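You operate a simulated robot arm through the tools that you are given. There is no shell and no other tool.

The job below is to be done with a simulated robot arm. You get a single attempt, and the scene is never put back.

TASK
Move the black coupling to the return and stop the inlet.
Fine: orange coupling in the inlet; inlet lever and return lever end locked.

Only the result counts: the job must be done as asked and must still hold three seconds after the hand-in. Knocking over, shifting, dropping, spilling or breaking anything else fails it.

THE ROBOT
A 7-joint arm with a two-finger parallel gripper, fixed in place. Base frame: the origin is at the foot of the arm, x ahead of it, y to its left, z up. Units: mm, rad, N and s.
Its first joint turns from -2.897 to 2.897 rad. Payload 4.4 kg.
The tool frame sits at the grasp point between the pads (the TCP): z along the fingers, y along the line on which they close. The tips reach 23 mm beyond it. The gripper opens to 94 mm. The fingers are 38 mm wide and 10 mm thick; the gripper's body (54 by 96 mm) begins 39 mm behind the TCP.
Orientation is that of the tool frame in the base frame, as a unit quaternion [w, x, y, z]. With the fingers straight down and closing along the base's y, the tool's x points along the base's -x, its y along +y and its z along -z.

THE INTERFACE
- The arm moves only by the tool play_rows. Its argument "commands" is a list of rows, each a list of 6 numbers: the shift along the tool's x, y, z in mm, then the turn, a rotation vector about the tool's x, y, z in rad. In form: [[tx, ty, tz, rx, ry, rz], ...]. A call has 1 to 20 rows; each row shifts and turns the commanded pose from where the row before left it, along the tool's axes as they then stand. "hand" is the closure, from 0 (fully open) to 1 (shut), set as the call begins (left out, the last holds). Rows are played at 5 a second. More than 50 mm and 0.15 rad between two rows, or a gripper value outside its range, and nothing of the call is played. Where a pose cannot be reached the arm comes as near as it can. A force on the tool above 90 N (or 10 N above the force at the start of the call, whichever is more), or a blocked arm, ends the call early, and 0.2 s more pass. The fingers move at their own pace (about 108 mm/s each) and stop on an object; they squeeze with about 25 N. The grip force told is the motor's: it shows also when the fingers shut on nothing. Time passes only in rows, and 0.2 s behind the last, so rows that do not move let the fingers close. It gives the time, the measured TCP pose, the force on the tool (base axes), the opening and the grip force at its end, in the units of the frame above (readings bear some noise), with the torque about the TCP (base axes, N m) and any sound that the robot's microphone picked up.
- Cameras (640 x 400 px; columns grow to the right, rows downward): "scene" is fixed at [399.5, -500.3, 1564.4]; the picture's right is [-1.00, -0.03, 0.00], its down [-0.03, 0.98, -0.18] and it looks along [0.01, -0.18, -0.98] (base axes); focal length 322 px, centre (320, 200). "wrist" rides on the gripper at [86, 16, -75] in the tool frame; the picture's right is [-0.18, 0.98, 0.00], its down [-0.58, -0.11, -0.81] and it looks along [-0.79, -0.15, 0.59] (tool axes); focal length 243 px, centre (320, 200). There is no depth. A picture from a camera that has moved, and an enlarged one, comes with that camera's place and axes in the base frame and with its lens.
- grab_frame(camera): a new picture of that camera. The clock stands still meanwhile.
- zoom(camera, box): a new picture of the part [left, top, right, bottom] of that camera's present view, enlarged. The clock stands still meanwhile.
- close_job(): hands the job in; it is judged then, once.

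Nothing tells you positions but the pictures and the camera data. Unless the task says otherwise, let go and move clear before handing in.

The tools are called after ">>>" as a command line: name --pt "numbers of a row" for each row, then --argument value for the rest, lists and objects as JSON in quotes. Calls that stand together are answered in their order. play_rows: Moves the arm, as the interface text tells. Its arguments: {"type":"object","properties":{"commands":{"type":"array","items":{"type":"array","items":{"type":"number"}}},"hand":{"type":"number"}},"required":["commands"]} The other tools are called the same way: grab_frame (camera) takes a picture; zoom (camera, box) takes an enlarged picture of a part of a camera's view; close_job () hands the job in.

At the start:

```text
time_s: 0.0
eef_pos: [269.7, -479.1, 1193.0]
ee_rot: [0.0, 0.0, 1.0, 0.001]
force: [-0.5, 0.8, 0.7]
torque: [0.0, 0.04, 0.0]
grip_width: 94.3
grasp_force: 0.0
```

scene: 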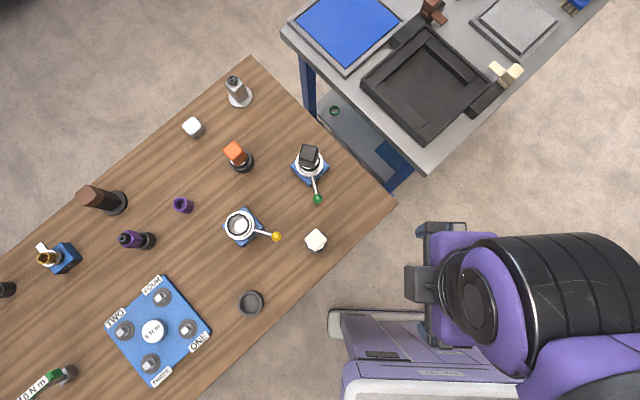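
wrist: 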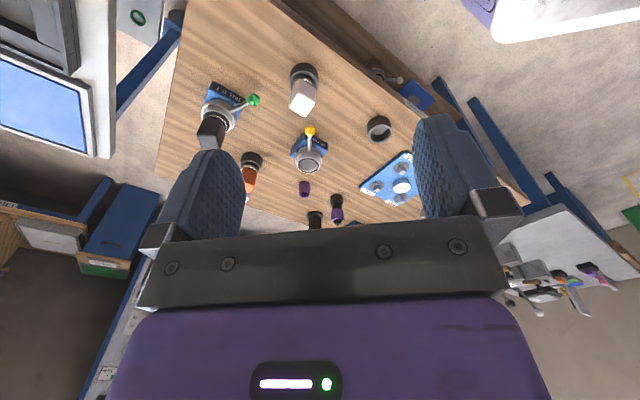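

I see a wooden table with two blue-based sockets with levers: one with a green-knobbed lever holding a black coupling, one with a yellow-knobbed lever that is empty. An orange coupling stands nearby. I'll zoom in to read labels and see how the levers work.

>>> zoom --camera "scene" --box '[260, 120, 380, 220]'

>>> zoom --camera "scene" --box '[190, 180, 310, 280]'

>>> zoom --camera "wrist" --box '[180, 60, 340, 200]'

>>> zoom --camera "scene" --box '[170, 60, 290, 180]'

```text
4.00 times, centred on (320, 170) of scene
camera zoom: at [399.5, -500.3, 1564.4], right [-1.0, -0.03, 0.0], down [-0.03, 0.98, -0.18], along [0.01, -0.18, -0.98], focal length 1287 px, centre (320, 320)
```

zoom: 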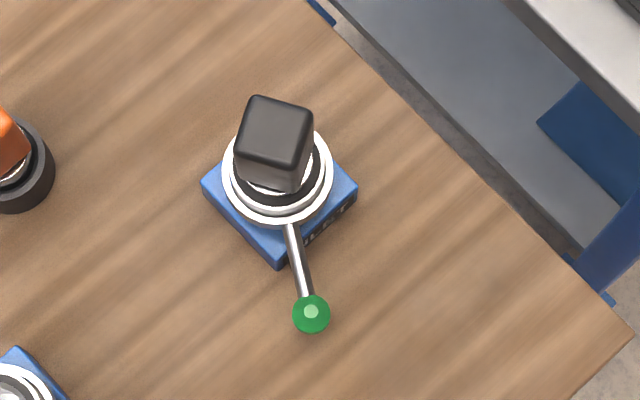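

```text
4.00 times, centred on (250, 230) of scene
camera zoom: at [399.5, -500.3, 1564.4], right [-1.0, -0.03, 0.0], down [-0.03, 0.98, -0.18], along [0.01, -0.18, -0.98], focal length 1287 px, centre (600, 80)
```

zoom: 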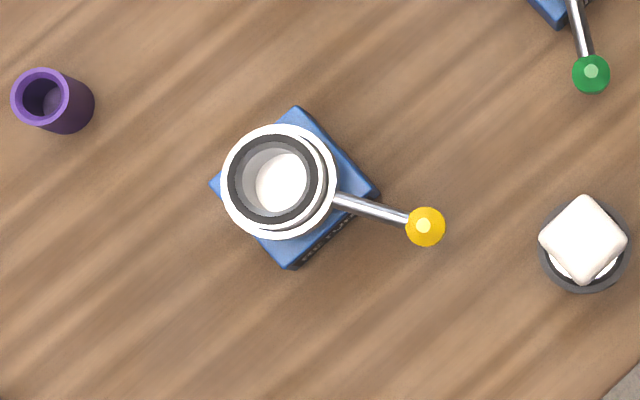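

```text
2.86 times, centred on (260, 130) of wrist
camera zoom: at [183.0, -464.5, 1267.4], right [0.18, 0.98, 0.0], down [0.58, -0.11, 0.81], along [0.79, -0.15, -0.59], focal length 693 px, centre (491, 400)
```

zoom: 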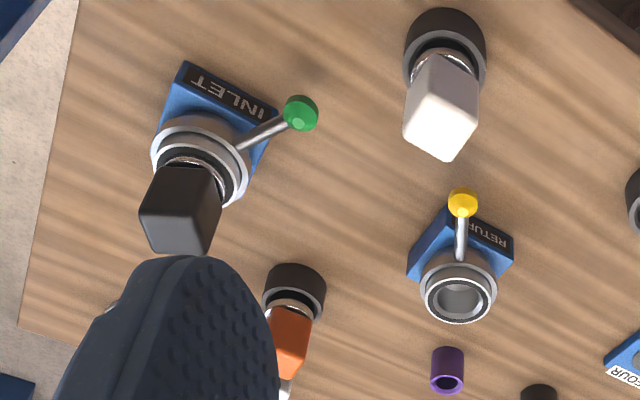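

```text
3.33 times, centred on (230, 120) of scene
camera zoom: at [399.5, -500.3, 1564.4], right [-1.0, -0.03, 0.0], down [-0.03, 0.98, -0.18], along [0.01, -0.18, -0.98], focal length 1072 px, centre (620, 467)
```

zoom: 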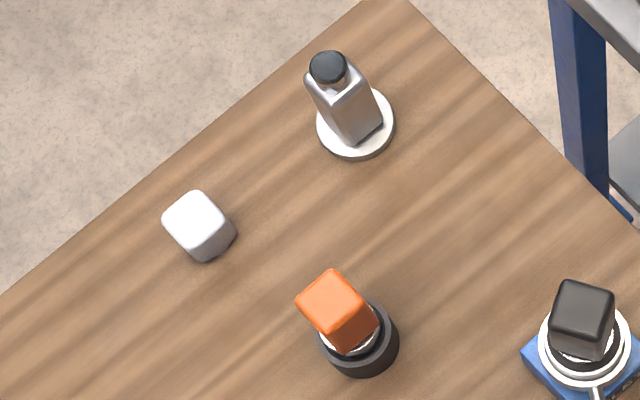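

INLET (green lever) holds the black coupling, RETURN (yellow lever) is empty, and the orange coupling is parked in a holder. I estimate the inlet at about (440,-710), the return at (589,-570), and the orange coupling at (610,-733), with knobs near z≈840. I'll move down for a closer wrist view.

>>> play_rows --pt "4.8 -22 36.6 0 0 0" --pt "4.8 -22 36.6 0 0 0" --pt "4.8 -22 36.6 0 0 0" --pt "4.8 -22 36.6 0 0 0" --pt "4.8 -22 36.6 0 0 0" --pt "0 0 0 0 0 0" --hand 0

>>> grab_frame --camera "wrist"

>>> grab_frame --camera "scene"

```text
time_s: 1.4
eef_pos: [243.8, -590.9, 1009.0]
ee_rot: [0.0, 0.0, 1.0, 0.0]
force: [0.8, -0.1, 0.2]
torque: [0.0, 0.0, 0.01]
grip_width: 94.0
grasp_force: 0.1
```

```text
taken
camera wrist: at [158.4, -574.5, 1083.9], right [0.18, 0.98, 0.0], down [0.58, -0.11, 0.81], along [0.79, -0.15, -0.59], focal length 243 px, centre (320, 200)
```

wrist: 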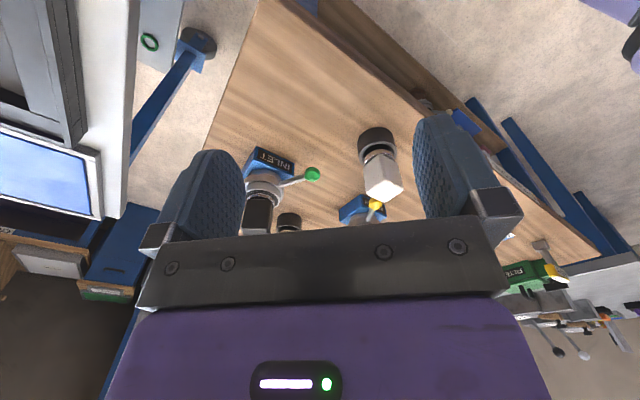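

```text
taken
```

scene: 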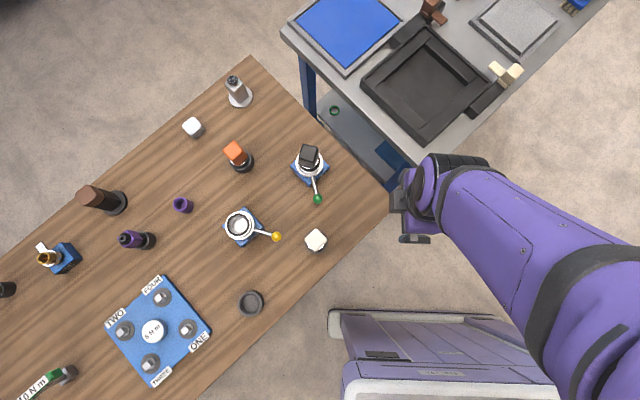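

The wrist view shows the INLET and part of the RETURN between the fingers. I'll zoom in to read the lever state marks.

>>> zoom --camera "wrist" --box '[230, 130, 330, 240]'

>>> zoom --camera "wrist" --box '[330, 120, 430, 240]'

>>> zoom --camera "scene" --box '[285, 135, 335, 210]'

>>> zoom --camera "scene" --box '[215, 200, 285, 250]'

```text
3.64 times, centred on (280, 185) of wrist
camera zoom: at [158.4, -574.5, 1083.9], right [0.18, 0.98, 0.0], down [0.58, -0.11, 0.81], along [0.79, -0.15, -0.59], focal length 882 px, centre (466, 254)
```

zoom: 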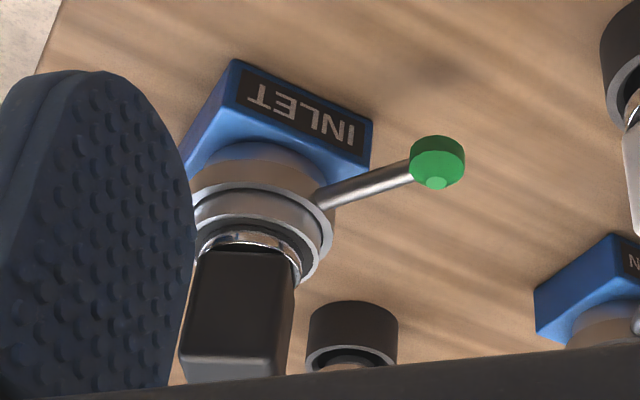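

```text
3.33 times, centred on (380, 180) of wrist
camera zoom: at [158.4, -574.5, 1083.9], right [0.18, 0.98, 0.0], down [0.58, -0.11, 0.81], along [0.79, -0.15, -0.59], focal length 809 px, centre (120, 267)
```

zoom: 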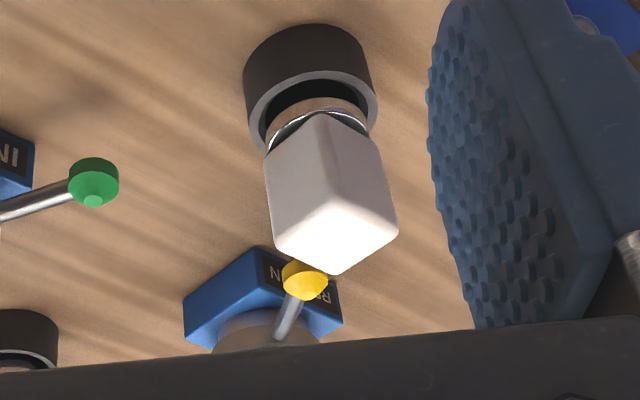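

```text
5.33 times, centred on (310, 172) of scene
camera zoom: at [399.5, -500.3, 1564.4], right [-1.0, -0.03, 0.0], down [-0.03, 0.98, -0.18], along [0.01, -0.18, -0.98], focal length 1716 px, centre (373, 347)
```

zoom: 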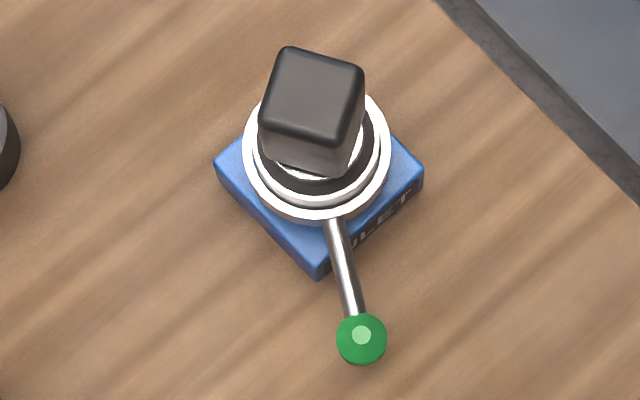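

```text
8.00 times, centred on (250, 225) of scene
camera zoom: at [399.5, -500.3, 1564.4], right [-1.0, -0.03, 0.0], down [-0.03, 0.98, -0.18], along [0.01, -0.18, -0.98], focal length 2574 px, centre (880, 0)
```

zoom: 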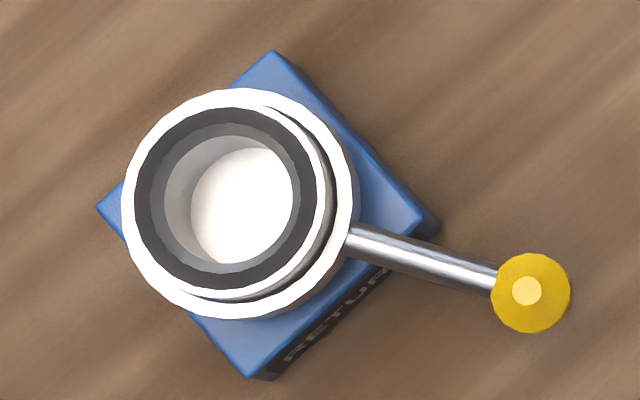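

I put the inlet axis at about (430,-716) with its green knob at (409,-637,852). The return axis is at about (579,-570) with its yellow knob at (498,-548,852). The levers sit symmetrically about ±29° from the labels, so the inlet is probably locked and the return open. I'll go above the green knob and turn the tool so the fingers straddle it.

>>> play_rows --pt "-41.25 -11.5 0 0 0 0" --pt "-41.25 -11.5 0 0 0 0" --pt "-41.25 -11.5 0 0 0 0" --pt "-41.25 -11.5 0 0 0 0" --pt "0 0 0 0 0 0.1454" --pt "0 0 0 0 0 0.1454" --pt "0 0 0 0 0 0.1454" --pt "0 0 0 0 0 0.1454" --pt "0 0 0 0 0 0.1454" --pt "0 0 0 0 0 0.1454" --pt "0 0 0 0 0 0.1454" --pt "0 0 0 0 0 0.1454" --pt "0 0 0 0 0 0.1454" --pt "0 0 0 0 0 0" --hand 0.58

>>> grab_frame --camera "wrist"

>>> grab_frame --camera "scene"

```text
time_s: 4.4
eef_pos: [411.1, -635.2, 1009.6]
ee_rot: [0.0, 0.61, 0.793, 0.0]
force: [0.3, 0.6, -0.3]
torque: [0.0, 0.0, -0.02]
grip_width: 39.1
grasp_force: 0.1
```

```text
taken
camera wrist: at [404.1, -548.8, 1084.3], right [1.0, 0.08, 0.0], down [0.04, -0.59, 0.81], along [0.06, -0.8, -0.59], focal length 243 px, centre (320, 200)
```

wrist: 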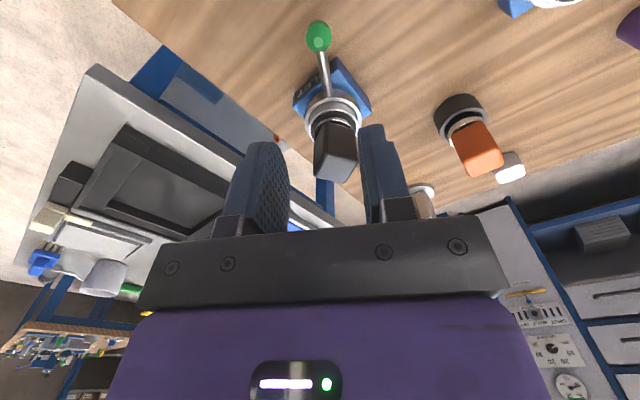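

```text
taken
```

scene: 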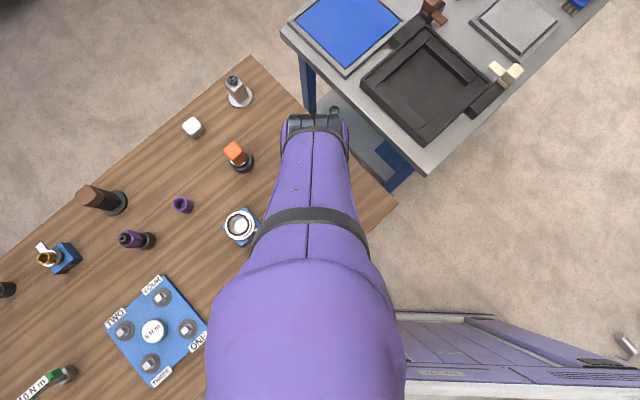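

The tool is over the green knob with a good side view of the inlet. I'll zoom in to measure it.

>>> zoom --camera "wrist" --box '[270, 10, 400, 190]'

>>> zoom --camera "wrist" --box '[410, 80, 540, 200]'

```text
2.22 times, centred on (335, 100) of wrist
camera zoom: at [404.1, -548.8, 1084.3], right [1.0, 0.08, 0.0], down [0.04, -0.59, 0.81], along [0.06, -0.8, -0.59], focal length 539 px, centre (287, 422)
```

zoom: 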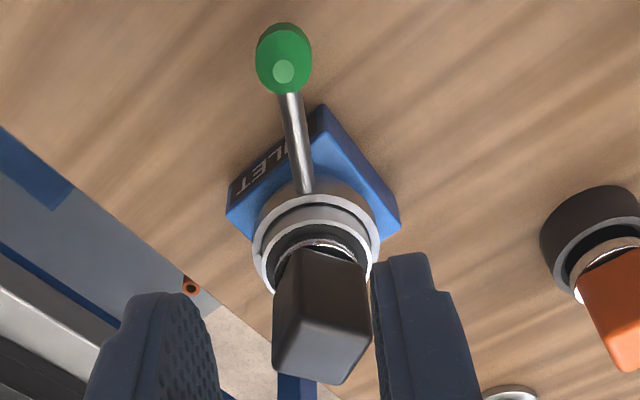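

```text
3.33 times, centred on (475, 140) of wrist
camera zoom: at [404.1, -548.8, 1084.3], right [1.0, 0.08, 0.0], down [0.04, -0.59, 0.81], along [0.06, -0.8, -0.59], focal length 809 px, centre (-197, 400)
```

zoom: 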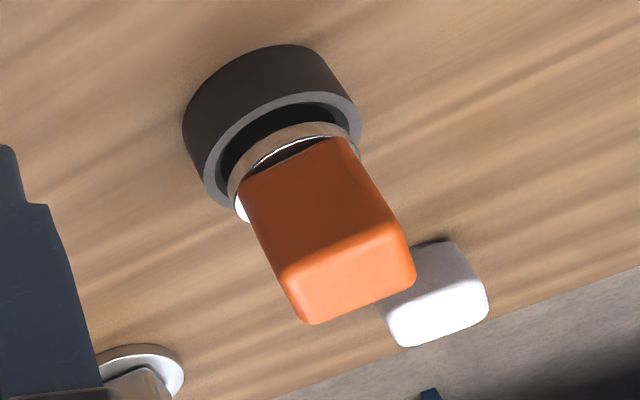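

The green knob top is at about (409.5,-639,847). I'll lower the open fingers around it.

>>> play_rows --pt "-1.8 -1.2 40 0 0 0" --pt "-1.7 -1.3 40 0 0 0" --pt "0 0 40 0 0 0" --pt "0 0 20 0 0 0" --pt "0 0 20 0 0 0" --pt "0 0 0 0 0 0"

>>> grab_frame --camera "wrist"

```text
time_s: 5.8
eef_pos: [409.0, -640.4, 848.3]
ee_rot: [0.001, 0.609, 0.793, 0.0]
force: [-0.5, -0.3, 0.1]
torque: [0.01, 0.0, 0.01]
grip_width: 39.2
grasp_force: 0.0
```

```text
taken
camera wrist: at [402.5, -554.0, 923.4], right [1.0, 0.08, 0.0], down [0.05, -0.59, 0.81], along [0.06, -0.8, -0.59], focal length 243 px, centre (320, 200)
```

wrist: 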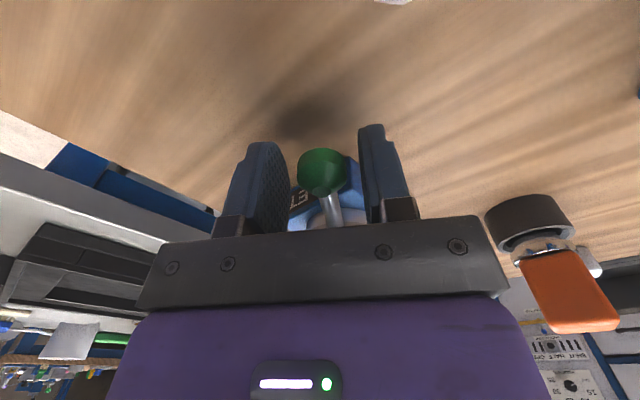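

The knob is centred between the pads. I'll close lightly to about 26 mm and swing the lever counter-clockwise about the inlet axis, in small steps.

>>> play_rows --pt "0 0 0 0 0 0" --pt "0 0 0 0 0 0" --pt "-0.1 -3.9 0 0 0 -0.05" --pt "-0.1 -3.9 0 0 0 -0.05" --pt "-0.1 -3.9 0 0 0 -0.05" --pt "-0.1 -3.9 0 0 0 -0.05" --pt "0 0 0 0 0 0" --hand 0.72

>>> grab_frame --camera "wrist"

```text
time_s: 7.4
eef_pos: [393.0, -645.4, 849.1]
ee_rot: [0.0, 0.526, 0.851, 0.0]
force: [-0.4, 0.2, 0.1]
torque: [-0.04, 0.0, 0.04]
grip_width: 26.3
grasp_force: 0.1
```

```text
taken
camera wrist: at [369.9, -561.8, 923.7], right [0.96, 0.27, 0.0], down [0.16, -0.57, 0.81], along [0.22, -0.78, -0.59], focal length 243 px, centre (320, 200)
```

wrist: 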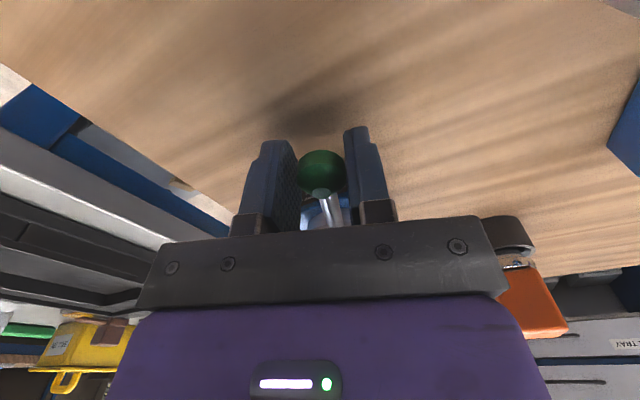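

The knob moved with the fingers and there was little force. I'll continue the arc.

>>> play_rows --pt "-0.2 -5.5 0 0 0 -0.07" --pt "-0.2 -5.5 0 0 0 -0.07" --pt "-0.2 -5.5 0 0 0 -0.07" --pt "-0.2 -5.5 0 0 0 -0.07" --pt "-0.2 -5.5 0 0 0 -0.07" --pt "-0.2 -5.5 0 0 0 -0.07" --pt "-0.2 -5.5 0 0 0 -0.07" --pt "0 0 0 0 0 0"

>>> grab_frame --camera "wrist"

>>> grab_frame --camera "scene"

```text
time_s: 9.2
eef_pos: [364.9, -668.2, 850.3]
ee_rot: [0.0, 0.304, 0.953, -0.001]
force: [-0.8, -0.6, 0.0]
torque: [-0.02, 0.0, 0.03]
grip_width: 26.6
grasp_force: 0.6
```

```text
taken
camera wrist: at [304.5, -607.6, 924.5], right [0.72, 0.69, 0.0], down [0.41, -0.43, 0.81], along [0.56, -0.58, -0.59], focal length 243 px, centre (320, 200)
```

wrist: 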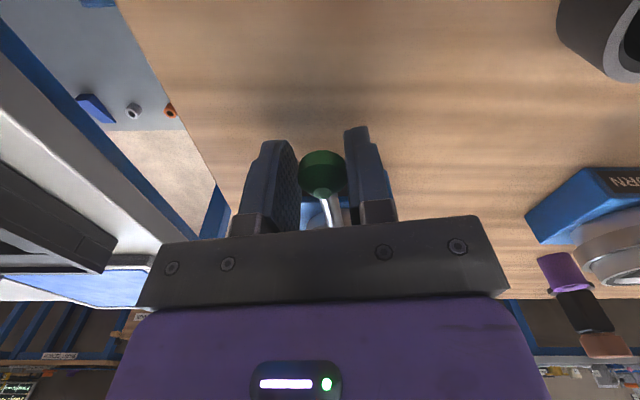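

```text
taken
```

scene: 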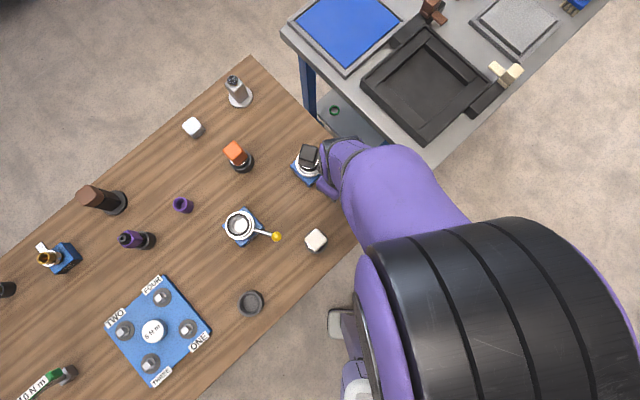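

The lever is at about 144° and still moving freely. I'll continue carefully toward the far stop.

>>> play_rows --pt "-0.1 -3.95 0 0 0 -0.05" --pt "-0.1 -3.95 0 0 0 -0.05" --pt "-0.1 -3.95 0 0 0 -0.05" --pt "-0.1 -3.95 0 0 0 -0.05" --pt "-0.1 -3.95 0 0 0 -0.05" --pt "-0.1 -3.95 0 0 0 -0.05" --pt "0 0 0 0 0 0"

>>> grab_frame --camera "wrist"

```text
time_s: 10.8
eef_pos: [354.0, -692.4, 849.9]
ee_rot: [0.0, 0.159, 0.987, 0.0]
force: [-0.5, 0.4, -0.1]
torque: [0.02, 0.0, 0.03]
grip_width: 26.6
grasp_force: 0.0
```

```text
taken
camera wrist: at [277.3, -649.6, 924.1], right [0.48, 0.88, 0.0], down [0.52, -0.29, 0.81], along [0.71, -0.39, -0.59], focal length 243 px, centre (320, 200)
```

wrist: 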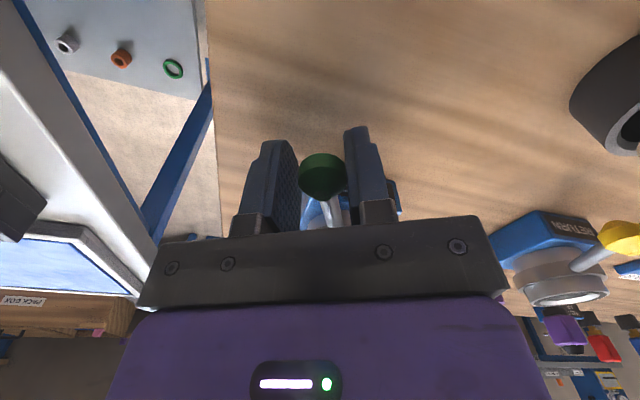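

The lever is at about 163° with no stop yet. I'll go on in fine steps and watch the force.

>>> play_rows --pt "0 -2.4 0 0 0 -0.03" --pt "0 -2.4 0 0 0 -0.03" --pt "0 -2.4 0 0 0 -0.03" --pt "0 0 0 0 0 0"

>>> grab_frame --camera "wrist"

```text
time_s: 11.8
eef_pos: [352.9, -697.6, 848.5]
ee_rot: [0.0, 0.114, 0.994, 0.001]
force: [4.4, 8.8, -1.5]
torque: [-0.01, 0.01, -0.07]
grip_width: 30.3
grasp_force: 4.4
```

```text
taken
camera wrist: at [272.6, -663.6, 924.0], right [0.4, 0.92, 0.0], down [0.54, -0.24, 0.81], along [0.74, -0.32, -0.59], focal length 243 px, centre (320, 200)
```

wrist: 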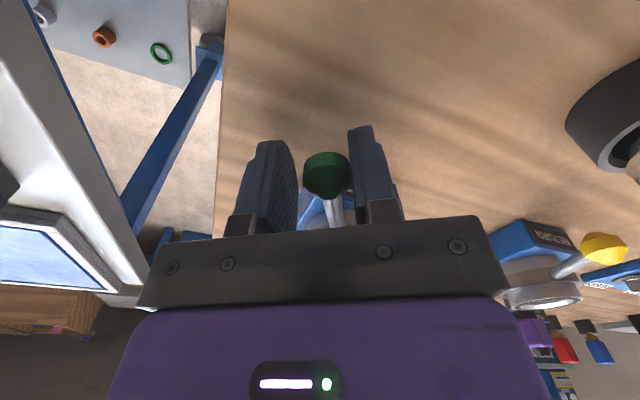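

The lever hit its stop at about 166° (9 N, fingers nudged open), so it has swung fully from 105°. I'll back off, open, and rise clear to view the black block.

>>> play_rows --pt "0 3 0 0 0 0" --pt "0 0 0 0 0 0" --pt "0 0 -40 0 0 0" --pt "0 0 -45 0 0 0" --pt "0 0 -45 0 0 0" --pt "0 0 0 0 0 0" --hand 0.5

>>> grab_frame --camera "wrist"

>>> zoom --camera "scene" --box '[285, 135, 365, 210]'

```text
time_s: 13.2
eef_pos: [351.5, -694.3, 979.5]
ee_rot: [0.0, 0.115, 0.993, 0.0]
force: [-0.6, -0.1, -0.3]
torque: [-0.02, -0.02, 0.0]
grip_width: 47.0
grasp_force: 0.1
```

```text
taken
camera wrist: at [271.0, -660.3, 1054.5], right [0.4, 0.92, 0.0], down [0.54, -0.24, 0.81], along [0.74, -0.33, -0.59], focal length 243 px, centre (320, 200)
```

wrist: 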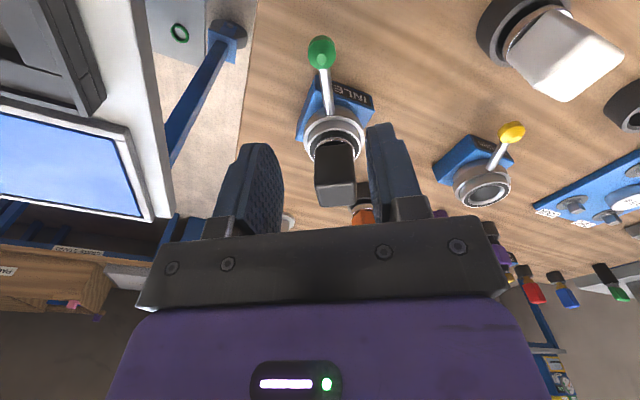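

```text
5.33 times, centred on (325, 172) of scene
camera zoom: at [399.5, -500.3, 1564.4], right [-1.0, -0.03, 0.0], down [-0.03, 0.98, -0.18], along [0.01, -0.18, -0.98], focal length 1716 px, centre (293, 347)
```

zoom: 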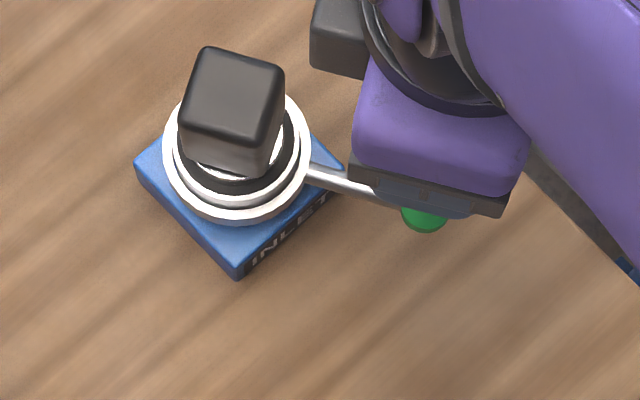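

The green lever now sits at the same angle as the yellow one. I'll zoom on the block to fix its height and alignment.

>>> zoom --camera "wrist" --box '[280, 20, 400, 220]'

>>> zoom --camera "wrist" --box '[300, 130, 370, 215]'

```text
2.00 times, centred on (340, 120) of wrist
camera zoom: at [271.0, -660.3, 1054.5], right [0.4, 0.92, 0.0], down [0.54, -0.24, 0.81], along [0.74, -0.33, -0.59], focal length 485 px, centre (280, 360)
```

zoom: 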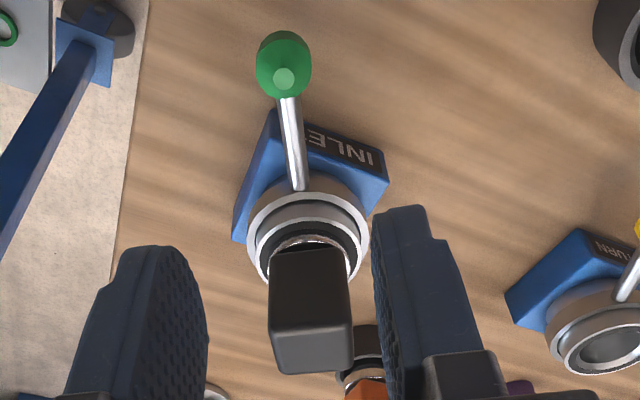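

```text
4.71 times, centred on (335, 172) of wrist
camera zoom: at [271.0, -660.3, 1054.5], right [0.4, 0.92, 0.0], down [0.54, -0.24, 0.81], along [0.74, -0.33, -0.59], focal length 1142 px, centre (249, 329)
```

zoom: 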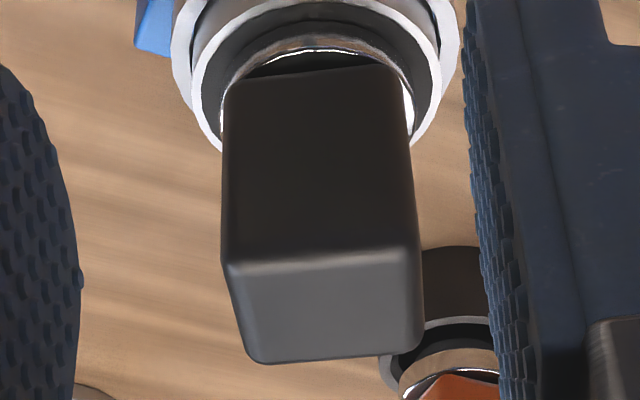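

The block is about 33 mm wide, its top is at z≈930, and its axis is near (429.5,-714.5), with faces matching the present tool yaw. I'll move over it with the fingers opened to about 66 mm.

>>> play_rows --pt "-40.25 -1 0 0 0 0" --pt "-40.25 -1 0 0 0 0" --pt "0 0 0 0 0 0" --hand 0.3

>>> grab_frame --camera "wrist"

>>> grab_frame --camera "scene"

```text
time_s: 14.0
eef_pos: [428.3, -715.3, 979.0]
ee_rot: [0.001, 0.115, 0.993, 0.0]
force: [0.3, -0.6, -0.3]
torque: [-0.01, -0.01, 0.01]
grip_width: 65.9
grasp_force: 0.1
```

```text
taken
camera wrist: at [347.9, -681.0, 1054.1], right [0.4, 0.92, 0.0], down [0.54, -0.24, 0.81], along [0.74, -0.32, -0.59], focal length 243 px, centre (320, 200)
```

wrist: 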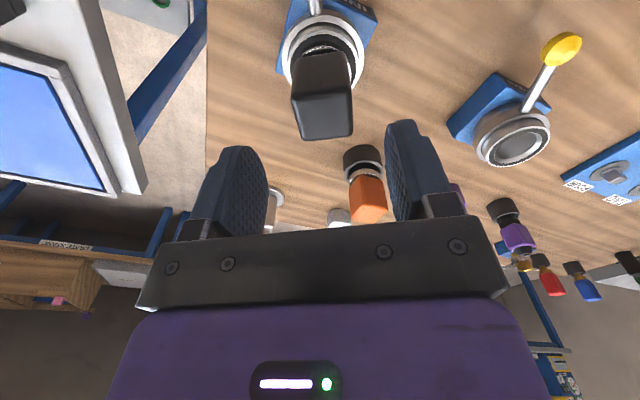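

```text
taken
```

scene: 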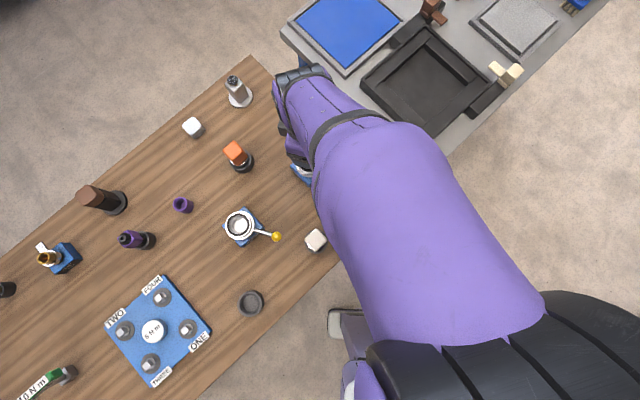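

The block lies directly below the pads. I'll descend to TCP z≈907 and close.

>>> play_rows --pt "0 0 30 0 0 0" --pt "0 0 22 0 0 0" --pt "0 0 20 0 0 0" --pt "0 0 0 0 0 0"

>>> grab_frame --camera "wrist"

```text
time_s: 15.0
eef_pos: [430.1, -718.0, 907.2]
ee_rot: [0.001, 0.116, 0.993, 0.0]
force: [0.5, -0.1, 0.5]
torque: [0.02, 0.0, 0.01]
grip_width: 66.3
grasp_force: 0.0
```

```text
taken
camera wrist: at [349.5, -682.1, 982.7], right [0.4, 0.92, 0.0], down [0.54, -0.24, 0.81], along [0.74, -0.33, -0.59], focal length 243 px, centre (320, 200)
```

wrist: 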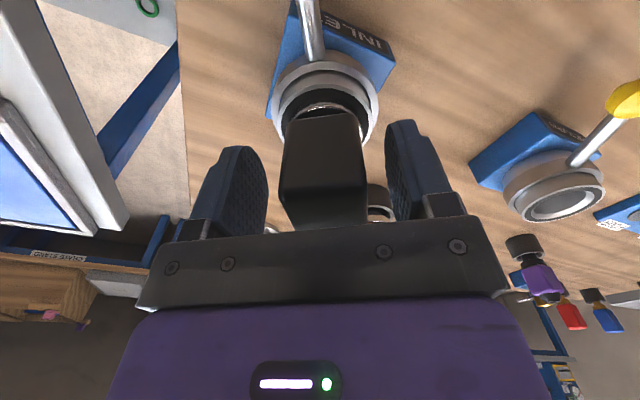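

The fingers straddle the block just above the collar. I'll close the gripper.

>>> play_rows --pt "0 0 0 0 0 0" --pt "0 0 0 0 0 0" --pt "0 0 0 0 0 0" --pt "0 0 0 0 0 0" --hand 1

>>> grab_frame --camera "wrist"

```text
time_s: 16.0
eef_pos: [429.8, -715.6, 906.7]
ee_rot: [0.0, 0.115, 0.993, 0.002]
force: [0.5, 10.8, -1.3]
torque: [0.43, -0.07, -0.01]
grip_width: 36.1
grasp_force: 24.9
```

```text
taken
camera wrist: at [349.8, -681.4, 982.5], right [0.4, 0.92, 0.0], down [0.54, -0.24, 0.81], along [0.74, -0.32, -0.59], focal length 243 px, centre (320, 200)
```

wrist: 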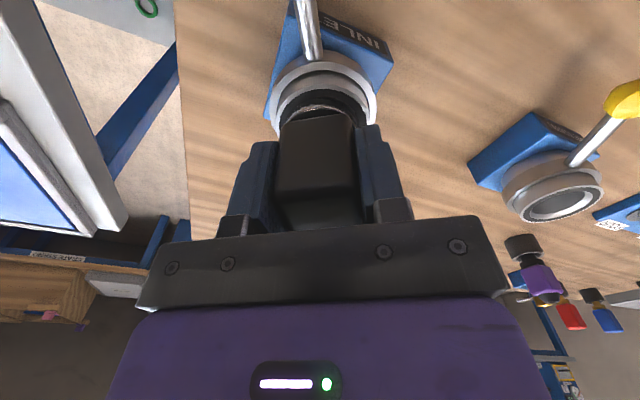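

The block is gripped (36 mm). There is a 10 N side load, so I'll shift the tool slightly in +y to relieve it before pulling.

>>> play_rows --pt "0 1.5 0 0 0 0" --pt "0 0 0 0 0 0"

```text
time_s: 16.6
eef_pos: [430.3, -715.3, 908.6]
ee_rot: [0.0, 0.115, 0.993, -0.001]
force: [-0.7, -0.7, -0.2]
torque: [-0.01, -0.01, -0.06]
grip_width: 36.1
grasp_force: 25.0
```

The side load is gone, so this pose marks the inlet axis (about 430,-715, TCP z≈907). Next I'll pull up gently.

>>> play_rows --pt "0 0 -3 0 0 0" --pt "0 0 -4 0 0 0" --pt "0 0 -5 0 0 0" --pt "0 0 0 0 0 0"

>>> grab_frame --camera "wrist"

```text
time_s: 17.6
eef_pos: [430.9, -715.0, 920.5]
ee_rot: [0.0, 0.115, 0.993, -0.001]
force: [0.0, 0.5, -2.9]
torque: [-0.02, 0.01, 0.0]
grip_width: 35.5
grasp_force: 24.9
```

```text
taken
camera wrist: at [350.7, -680.1, 994.4], right [0.4, 0.92, 0.0], down [0.54, -0.24, 0.81], along [0.74, -0.32, -0.59], focal length 243 px, centre (320, 200)
```

wrist: 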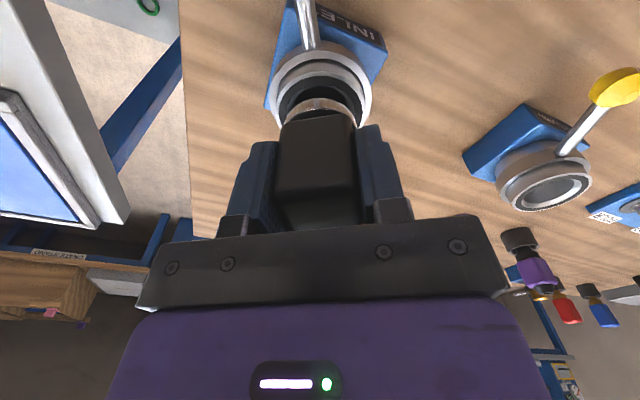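

The coupling lifts freely at about 3 N of weight, so the inlet is unlocked. I'll raise it clear.

>>> play_rows --pt "0 0 -10 0 0 0" --pt "0 0 -20 0 0 0" --pt "0 0 -25 0 0 0" --pt "0 0 -35 0 0 0" --pt "0 0 0 0 0 0"

>>> grab_frame --camera "wrist"

>>> zoom --camera "wrist" --box '[270, 0, 390, 200]'

```text
time_s: 18.8
eef_pos: [428.4, -714.8, 1009.0]
ee_rot: [0.0, 0.115, 0.993, 0.0]
force: [-0.3, -0.2, -1.6]
torque: [0.0, 0.03, 0.0]
grip_width: 35.9
grasp_force: 24.5
```

```text
taken
camera wrist: at [348.7, -680.2, 1083.7], right [0.4, 0.92, 0.0], down [0.54, -0.24, 0.81], along [0.74, -0.32, -0.59], focal length 243 px, centre (320, 200)
```

wrist: 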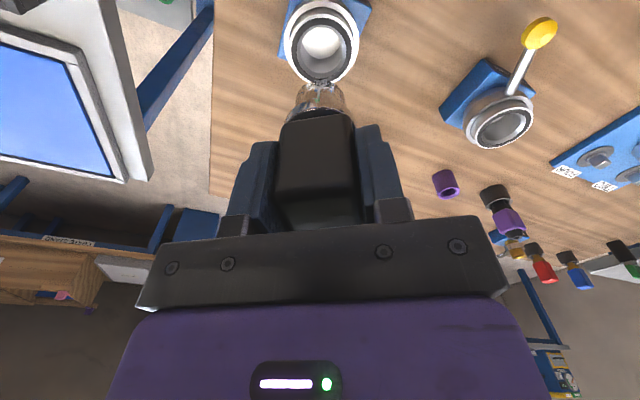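

```text
2.00 times, centred on (330, 100) of wrist
camera zoom: at [348.7, -680.2, 1083.7], right [0.4, 0.92, 0.0], down [0.54, -0.24, 0.81], along [0.74, -0.32, -0.59], focal length 485 px, centre (300, 400)
```

zoom: 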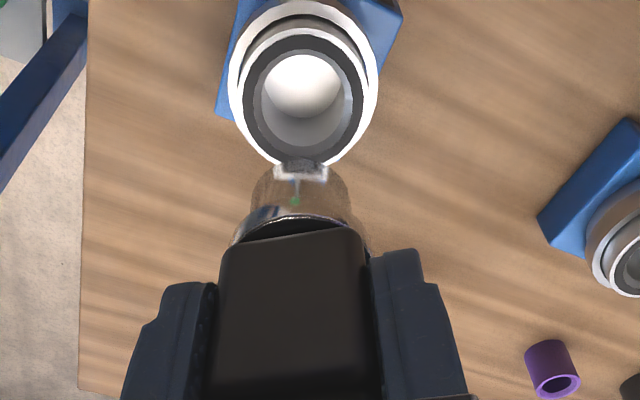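

The plug has a chrome round spigot. I'll check it and the sockets for a key or notch.

>>> zoom --camera "wrist" --box '[295, 70, 355, 125]'

>>> zoom --camera "wrist" --box '[430, 10, 570, 160]'

>>> zoom --camera "wrist" --box '[280, 0, 380, 90]'

```text
7.27 times, centred on (325, 98) of wrist
camera zoom: at [348.7, -680.2, 1083.7], right [0.4, 0.92, 0.0], down [0.54, -0.24, 0.81], along [0.74, -0.32, -0.59], focal length 1764 px, centre (284, 946)
```

zoom: 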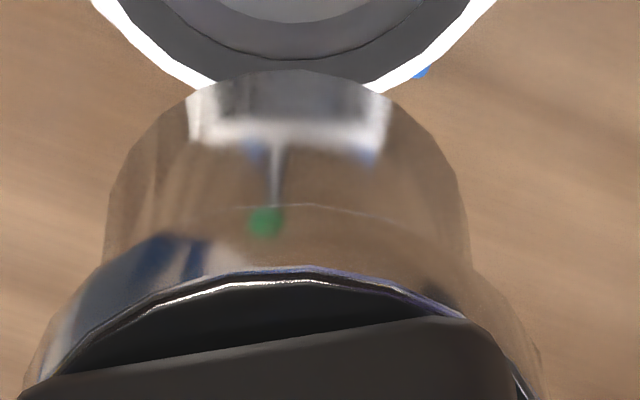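

```text
2.67 times, centred on (500, 85) of wrist
camera zoom: at [348.7, -680.2, 1083.7], right [0.4, 0.92, 0.0], down [0.54, -0.24, 0.81], along [0.74, -0.32, -0.59], focal length 647 px, centre (-160, 507)
```

zoom: 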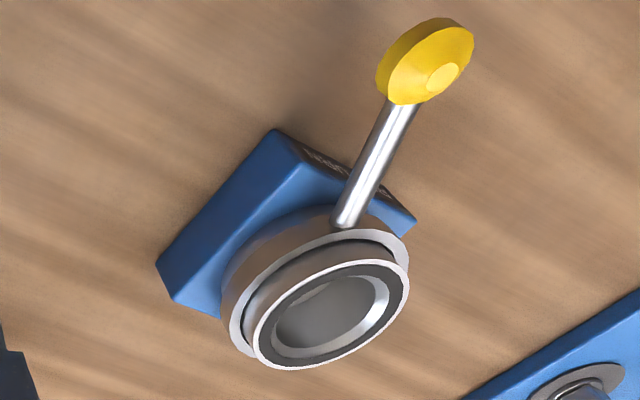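

```text
4.44 times, centred on (330, 45) of wrist
camera zoom: at [348.7, -680.2, 1083.7], right [0.4, 0.92, 0.0], down [0.54, -0.24, 0.81], along [0.74, -0.32, -0.59], focal length 1078 px, centre (276, 889)
```

zoom: 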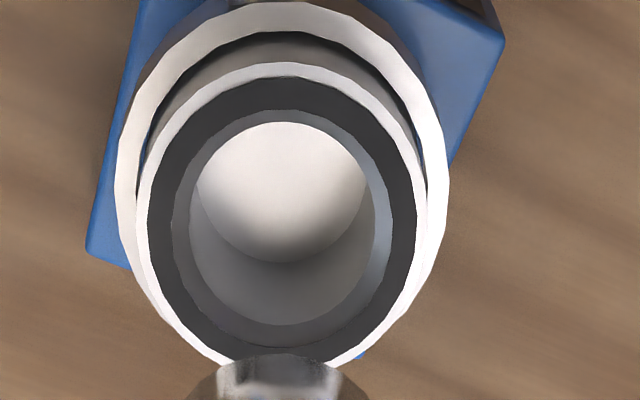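

The spigot is round with no key. I now have a reference view of the socket directly below the tool at z=1009, so I'll move over the return at the same height and compare pictures.

>>> play_rows --pt "-22.4 35.0 0 0 0 0" --pt "-22.4 35.0 0 0 0 0" --pt "-22.4 35.1 0 0 0 0" --pt "-22.5 35.1 0 0 0 0" --pt "-22.5 35.0 0 0 0 0" --pt "0 0 0 0 0 0" --pt "0 0 0 0 0 0"

>>> grab_frame --camera "wrist"

>>> zoom --camera "wrist" --box '[280, 0, 380, 90]'

```text
time_s: 20.4
eef_pos: [579.9, -569.7, 1009.9]
ee_rot: [0.0, 0.115, 0.993, 0.0]
force: [-0.1, 0.6, -2.9]
torque: [0.05, -0.01, 0.01]
grip_width: 36.0
grasp_force: 24.4
```

```text
taken
camera wrist: at [498.4, -534.8, 1084.1], right [0.4, 0.92, 0.0], down [0.54, -0.24, 0.81], along [0.74, -0.32, -0.59], focal length 243 px, centre (320, 200)
```

wrist: 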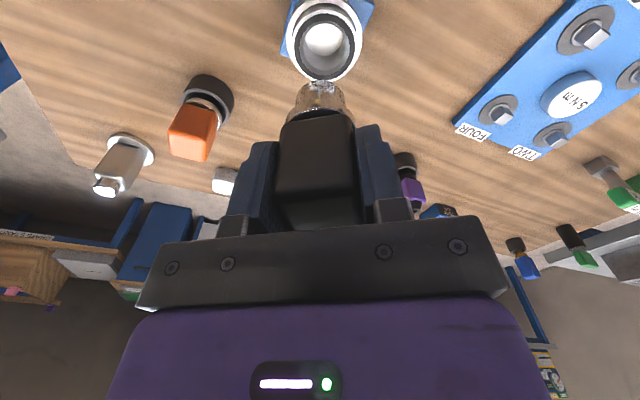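

```text
4.44 times, centred on (330, 45) of wrist
camera zoom: at [498.4, -534.8, 1084.1], right [0.4, 0.92, 0.0], down [0.54, -0.24, 0.81], along [0.74, -0.32, -0.59], focal length 1078 px, centre (276, 889)
```

zoom: 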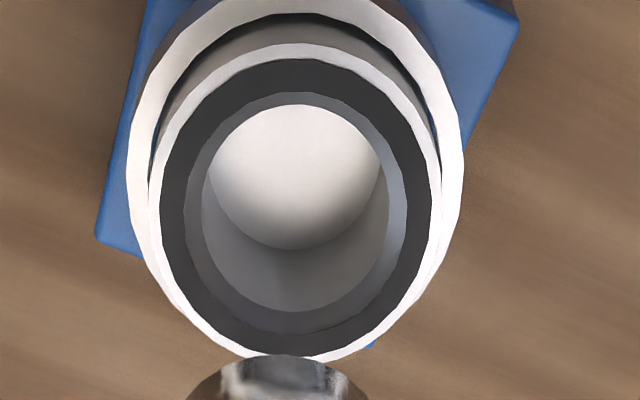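

Relative to the inlet reference, the return socket is about (-1.3, +3.5) mm off. I'll correct for that and recheck.

>>> play_rows --pt "2.1 3.1 0 0 0 0" --pt "0 0 0 0 0 0" --pt "0 0 0 0 0 0"

>>> zoom --camera "wrist" --box '[280, 0, 380, 90]'

```text
time_s: 21.2
eef_pos: [577.6, -566.0, 1009.9]
ee_rot: [0.0, 0.115, 0.993, 0.0]
force: [0.0, -0.3, -1.4]
torque: [0.01, -0.02, 0.01]
grip_width: 35.8
grasp_force: 25.0
```

```text
4.44 times, centred on (330, 45) of wrist
camera zoom: at [497.1, -531.5, 1084.2], right [0.4, 0.92, 0.0], down [0.54, -0.24, 0.81], along [0.74, -0.32, -0.59], focal length 1078 px, centre (276, 889)
```

zoom: 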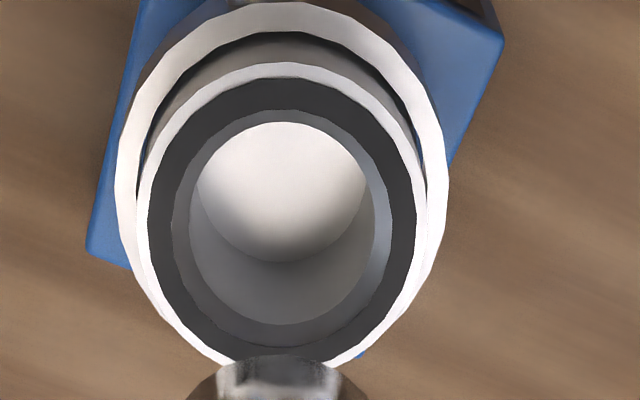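

The picture now matches the inlet reference almost exactly. I'll lower the coupling, slowly near the socket.

>>> play_rows --pt "0 0 30 0 0 0" --pt "0 0 20 0 0 0" --pt "0 0 10 0 0 0" --pt "0 0 8 0 0 0" --pt "0 0 8 0 0 0" --pt "0 0 0 0 0 0"

>>> grab_frame --camera "wrist"

```text
time_s: 22.6
eef_pos: [578.7, -565.3, 934.2]
ee_rot: [-0.001, 0.116, 0.993, 0.0]
force: [0.5, -0.1, -2.6]
torque: [0.02, 0.02, 0.0]
grip_width: 36.0
grasp_force: 25.5
```

```text
taken
camera wrist: at [498.5, -531.1, 1008.2], right [0.4, 0.92, 0.0], down [0.54, -0.24, 0.81], along [0.74, -0.33, -0.59], focal length 243 px, centre (320, 200)
```

wrist: 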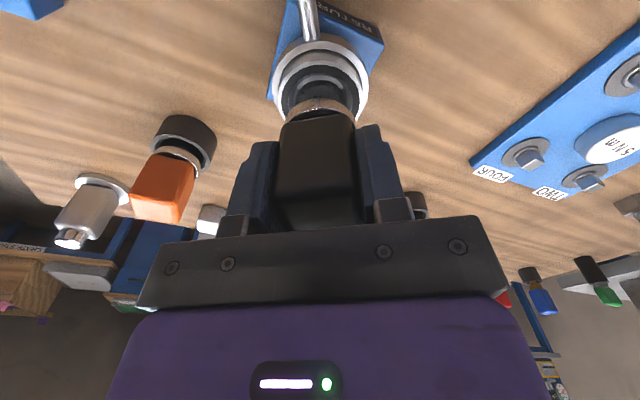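

>>> play_rows --pt "0 0 5 0 0 0" --pt "0 0 5 0 0 0" --pt "0 0 5 0 0 0" --pt "0 0 4 0 0 0" --pt "0 0 4 0 0 0" --pt "0 0 0 0 0 0"

>>> grab_frame --camera "wrist"

```text
time_s: 24.0
eef_pos: [579.0, -565.8, 911.8]
ee_rot: [0.0, 0.114, 0.993, 0.0]
force: [0.5, -0.5, -2.0]
torque: [0.01, 0.01, 0.0]
grip_width: 35.9
grasp_force: 24.2
```

```text
taken
camera wrist: at [499.0, -530.9, 985.8], right [0.4, 0.92, 0.0], down [0.54, -0.24, 0.81], along [0.74, -0.33, -0.59], focal length 243 px, centre (320, 200)
```

wrist: 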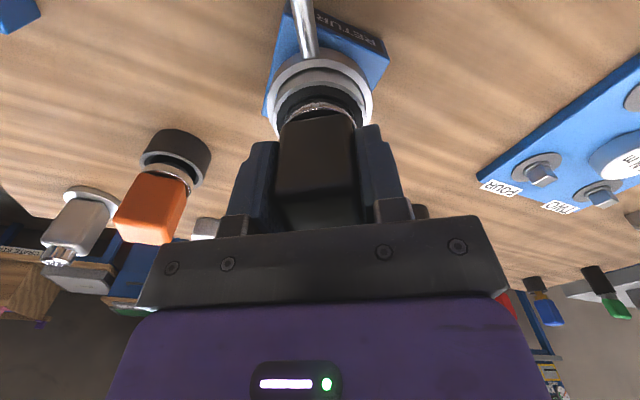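

The spigot slid in without side force. The last few millimetres go down gently until it seats.

>>> play_rows --pt "0 0 1.5 0 0 0" --pt "0 0 1.5 0 0 0" --pt "0 0 1 0 0 0" --pt "0 0 1 0 0 0" --pt "0 0 0 0 0 0"

>>> zoom --camera "wrist" --box '[250, 20, 400, 140]'

```text
time_s: 25.2
eef_pos: [579.8, -564.6, 908.0]
ee_rot: [0.0, 0.114, 0.993, -0.001]
force: [-4.1, 3.2, 19.3]
torque: [0.13, -0.05, 0.02]
grip_width: 35.7
grasp_force: 24.8
```

```text
3.33 times, centred on (325, 80) of wrist
camera zoom: at [498.8, -531.3, 981.6], right [0.4, 0.92, 0.0], down [0.54, -0.24, 0.81], along [0.74, -0.33, -0.59], focal length 809 px, centre (303, 600)
```

zoom: 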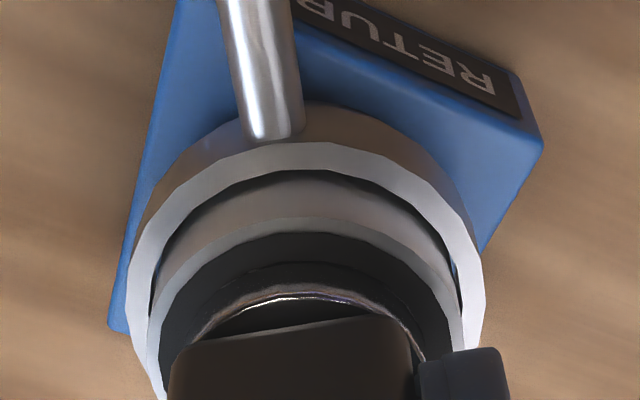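

The black coupling is seated in the return (19 N upward at the same TCP height as in the inlet). I'll release and rise, then go to the yellow knob, where the tool yaw already fits.

>>> play_rows --pt "0 0 -1.5 0 0 0" --pt "0 0 0 0 0 0" --pt "0 0 0 0 0 0" --pt "0 0 -20 0 0 0" --pt "0 0 -40 0 0 0" --pt "0 0 -40 0 0 0" --pt "0 0 0 0 0 0" --hand 0.3

>>> grab_frame --camera "wrist"

```text
time_s: 26.8
eef_pos: [580.2, -566.1, 1006.8]
ee_rot: [0.0, 0.115, 0.993, 0.0]
force: [-0.6, -1.2, 0.2]
torque: [-0.01, 0.0, 0.03]
grip_width: 65.8
grasp_force: 0.1
```

```text
taken
camera wrist: at [498.7, -530.9, 1081.6], right [0.4, 0.92, 0.0], down [0.54, -0.24, 0.81], along [0.74, -0.33, -0.59], focal length 243 px, centre (320, 200)
```

wrist: 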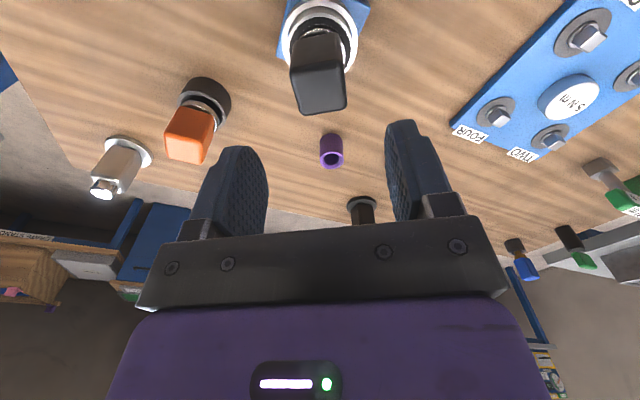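

The black coupling stands in the return. I'll move outward over the yellow knob.

>>> play_rows --pt "39.5 0 0 0 0 0" --pt "39.5 0 0 0 0 0" --pt "0 0 0 0 0 0" --pt "0 0 0 0 0 0" --hand 0.58

>>> grab_frame --camera "wrist"

>>> zoom --camera "wrist" --box '[270, 10, 400, 190]'

```text
time_s: 27.8
eef_pos: [501.6, -546.5, 1005.3]
ee_rot: [0.0, 0.115, 0.993, 0.0]
force: [0.2, 0.1, -0.4]
torque: [0.0, -0.04, 0.01]
grip_width: 39.5
grasp_force: 0.1
```

```text
taken
camera wrist: at [421.7, -512.2, 1079.3], right [0.4, 0.92, 0.0], down [0.54, -0.24, 0.81], along [0.74, -0.32, -0.59], focal length 243 px, centre (320, 200)
```

wrist: 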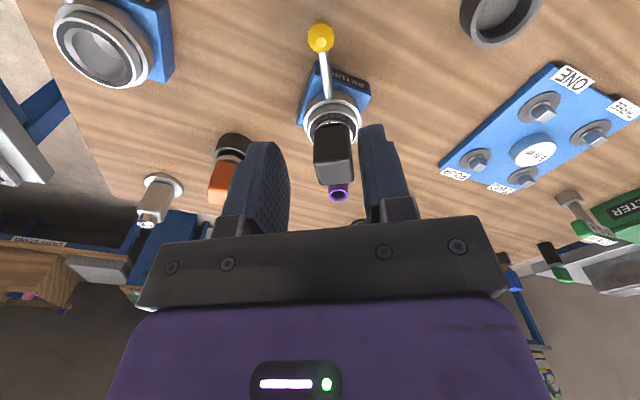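

```text
2.22 times, centred on (335, 100) of wrist
camera zoom: at [421.7, -512.2, 1079.3], right [0.4, 0.92, 0.0], down [0.54, -0.24, 0.81], along [0.74, -0.32, -0.59], focal length 539 px, centre (287, 422)
```

zoom: 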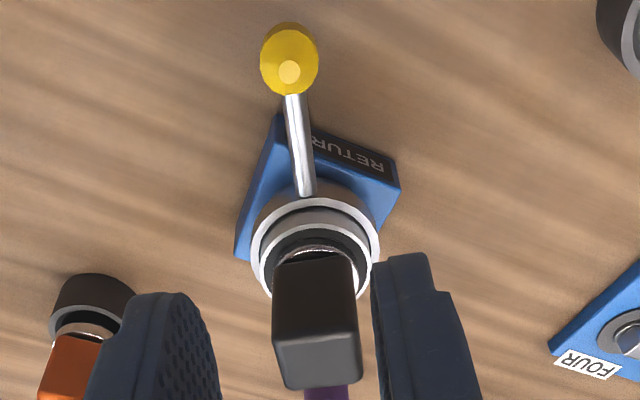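

The yellow knob sits where the green one did in the matching view. I'll descend around it.

>>> play_rows --pt "-1 0.5 40 0 0 0" --pt "-1 0.5 40 0 0 0" --pt "0 0 40 0 0 0" --pt "0 0 20 0 0 0" --pt "0 0 18 0 0 0" --pt "0 0 0 0 0 0"

>>> grab_frame --camera "wrist"

```text
time_s: 29.2
eef_pos: [505.9, -549.0, 846.5]
ee_rot: [0.001, 0.114, 0.993, 0.0]
force: [-0.7, 0.1, 0.8]
torque: [0.0, 0.01, 0.02]
grip_width: 39.4
grasp_force: 0.1
```

```text
taken
camera wrist: at [424.1, -514.2, 923.0], right [0.4, 0.92, 0.0], down [0.54, -0.24, 0.81], along [0.74, -0.32, -0.59], focal length 243 px, centre (320, 200)
```

wrist: 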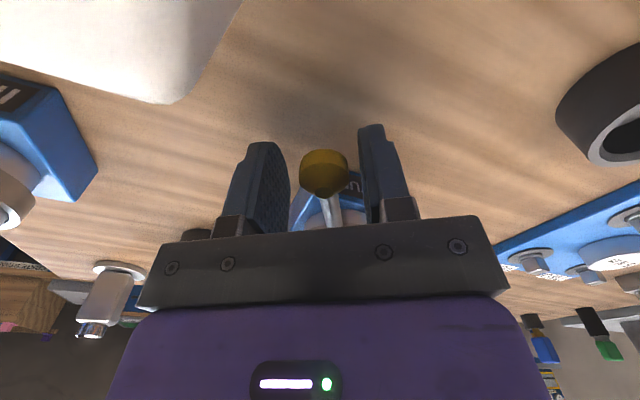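

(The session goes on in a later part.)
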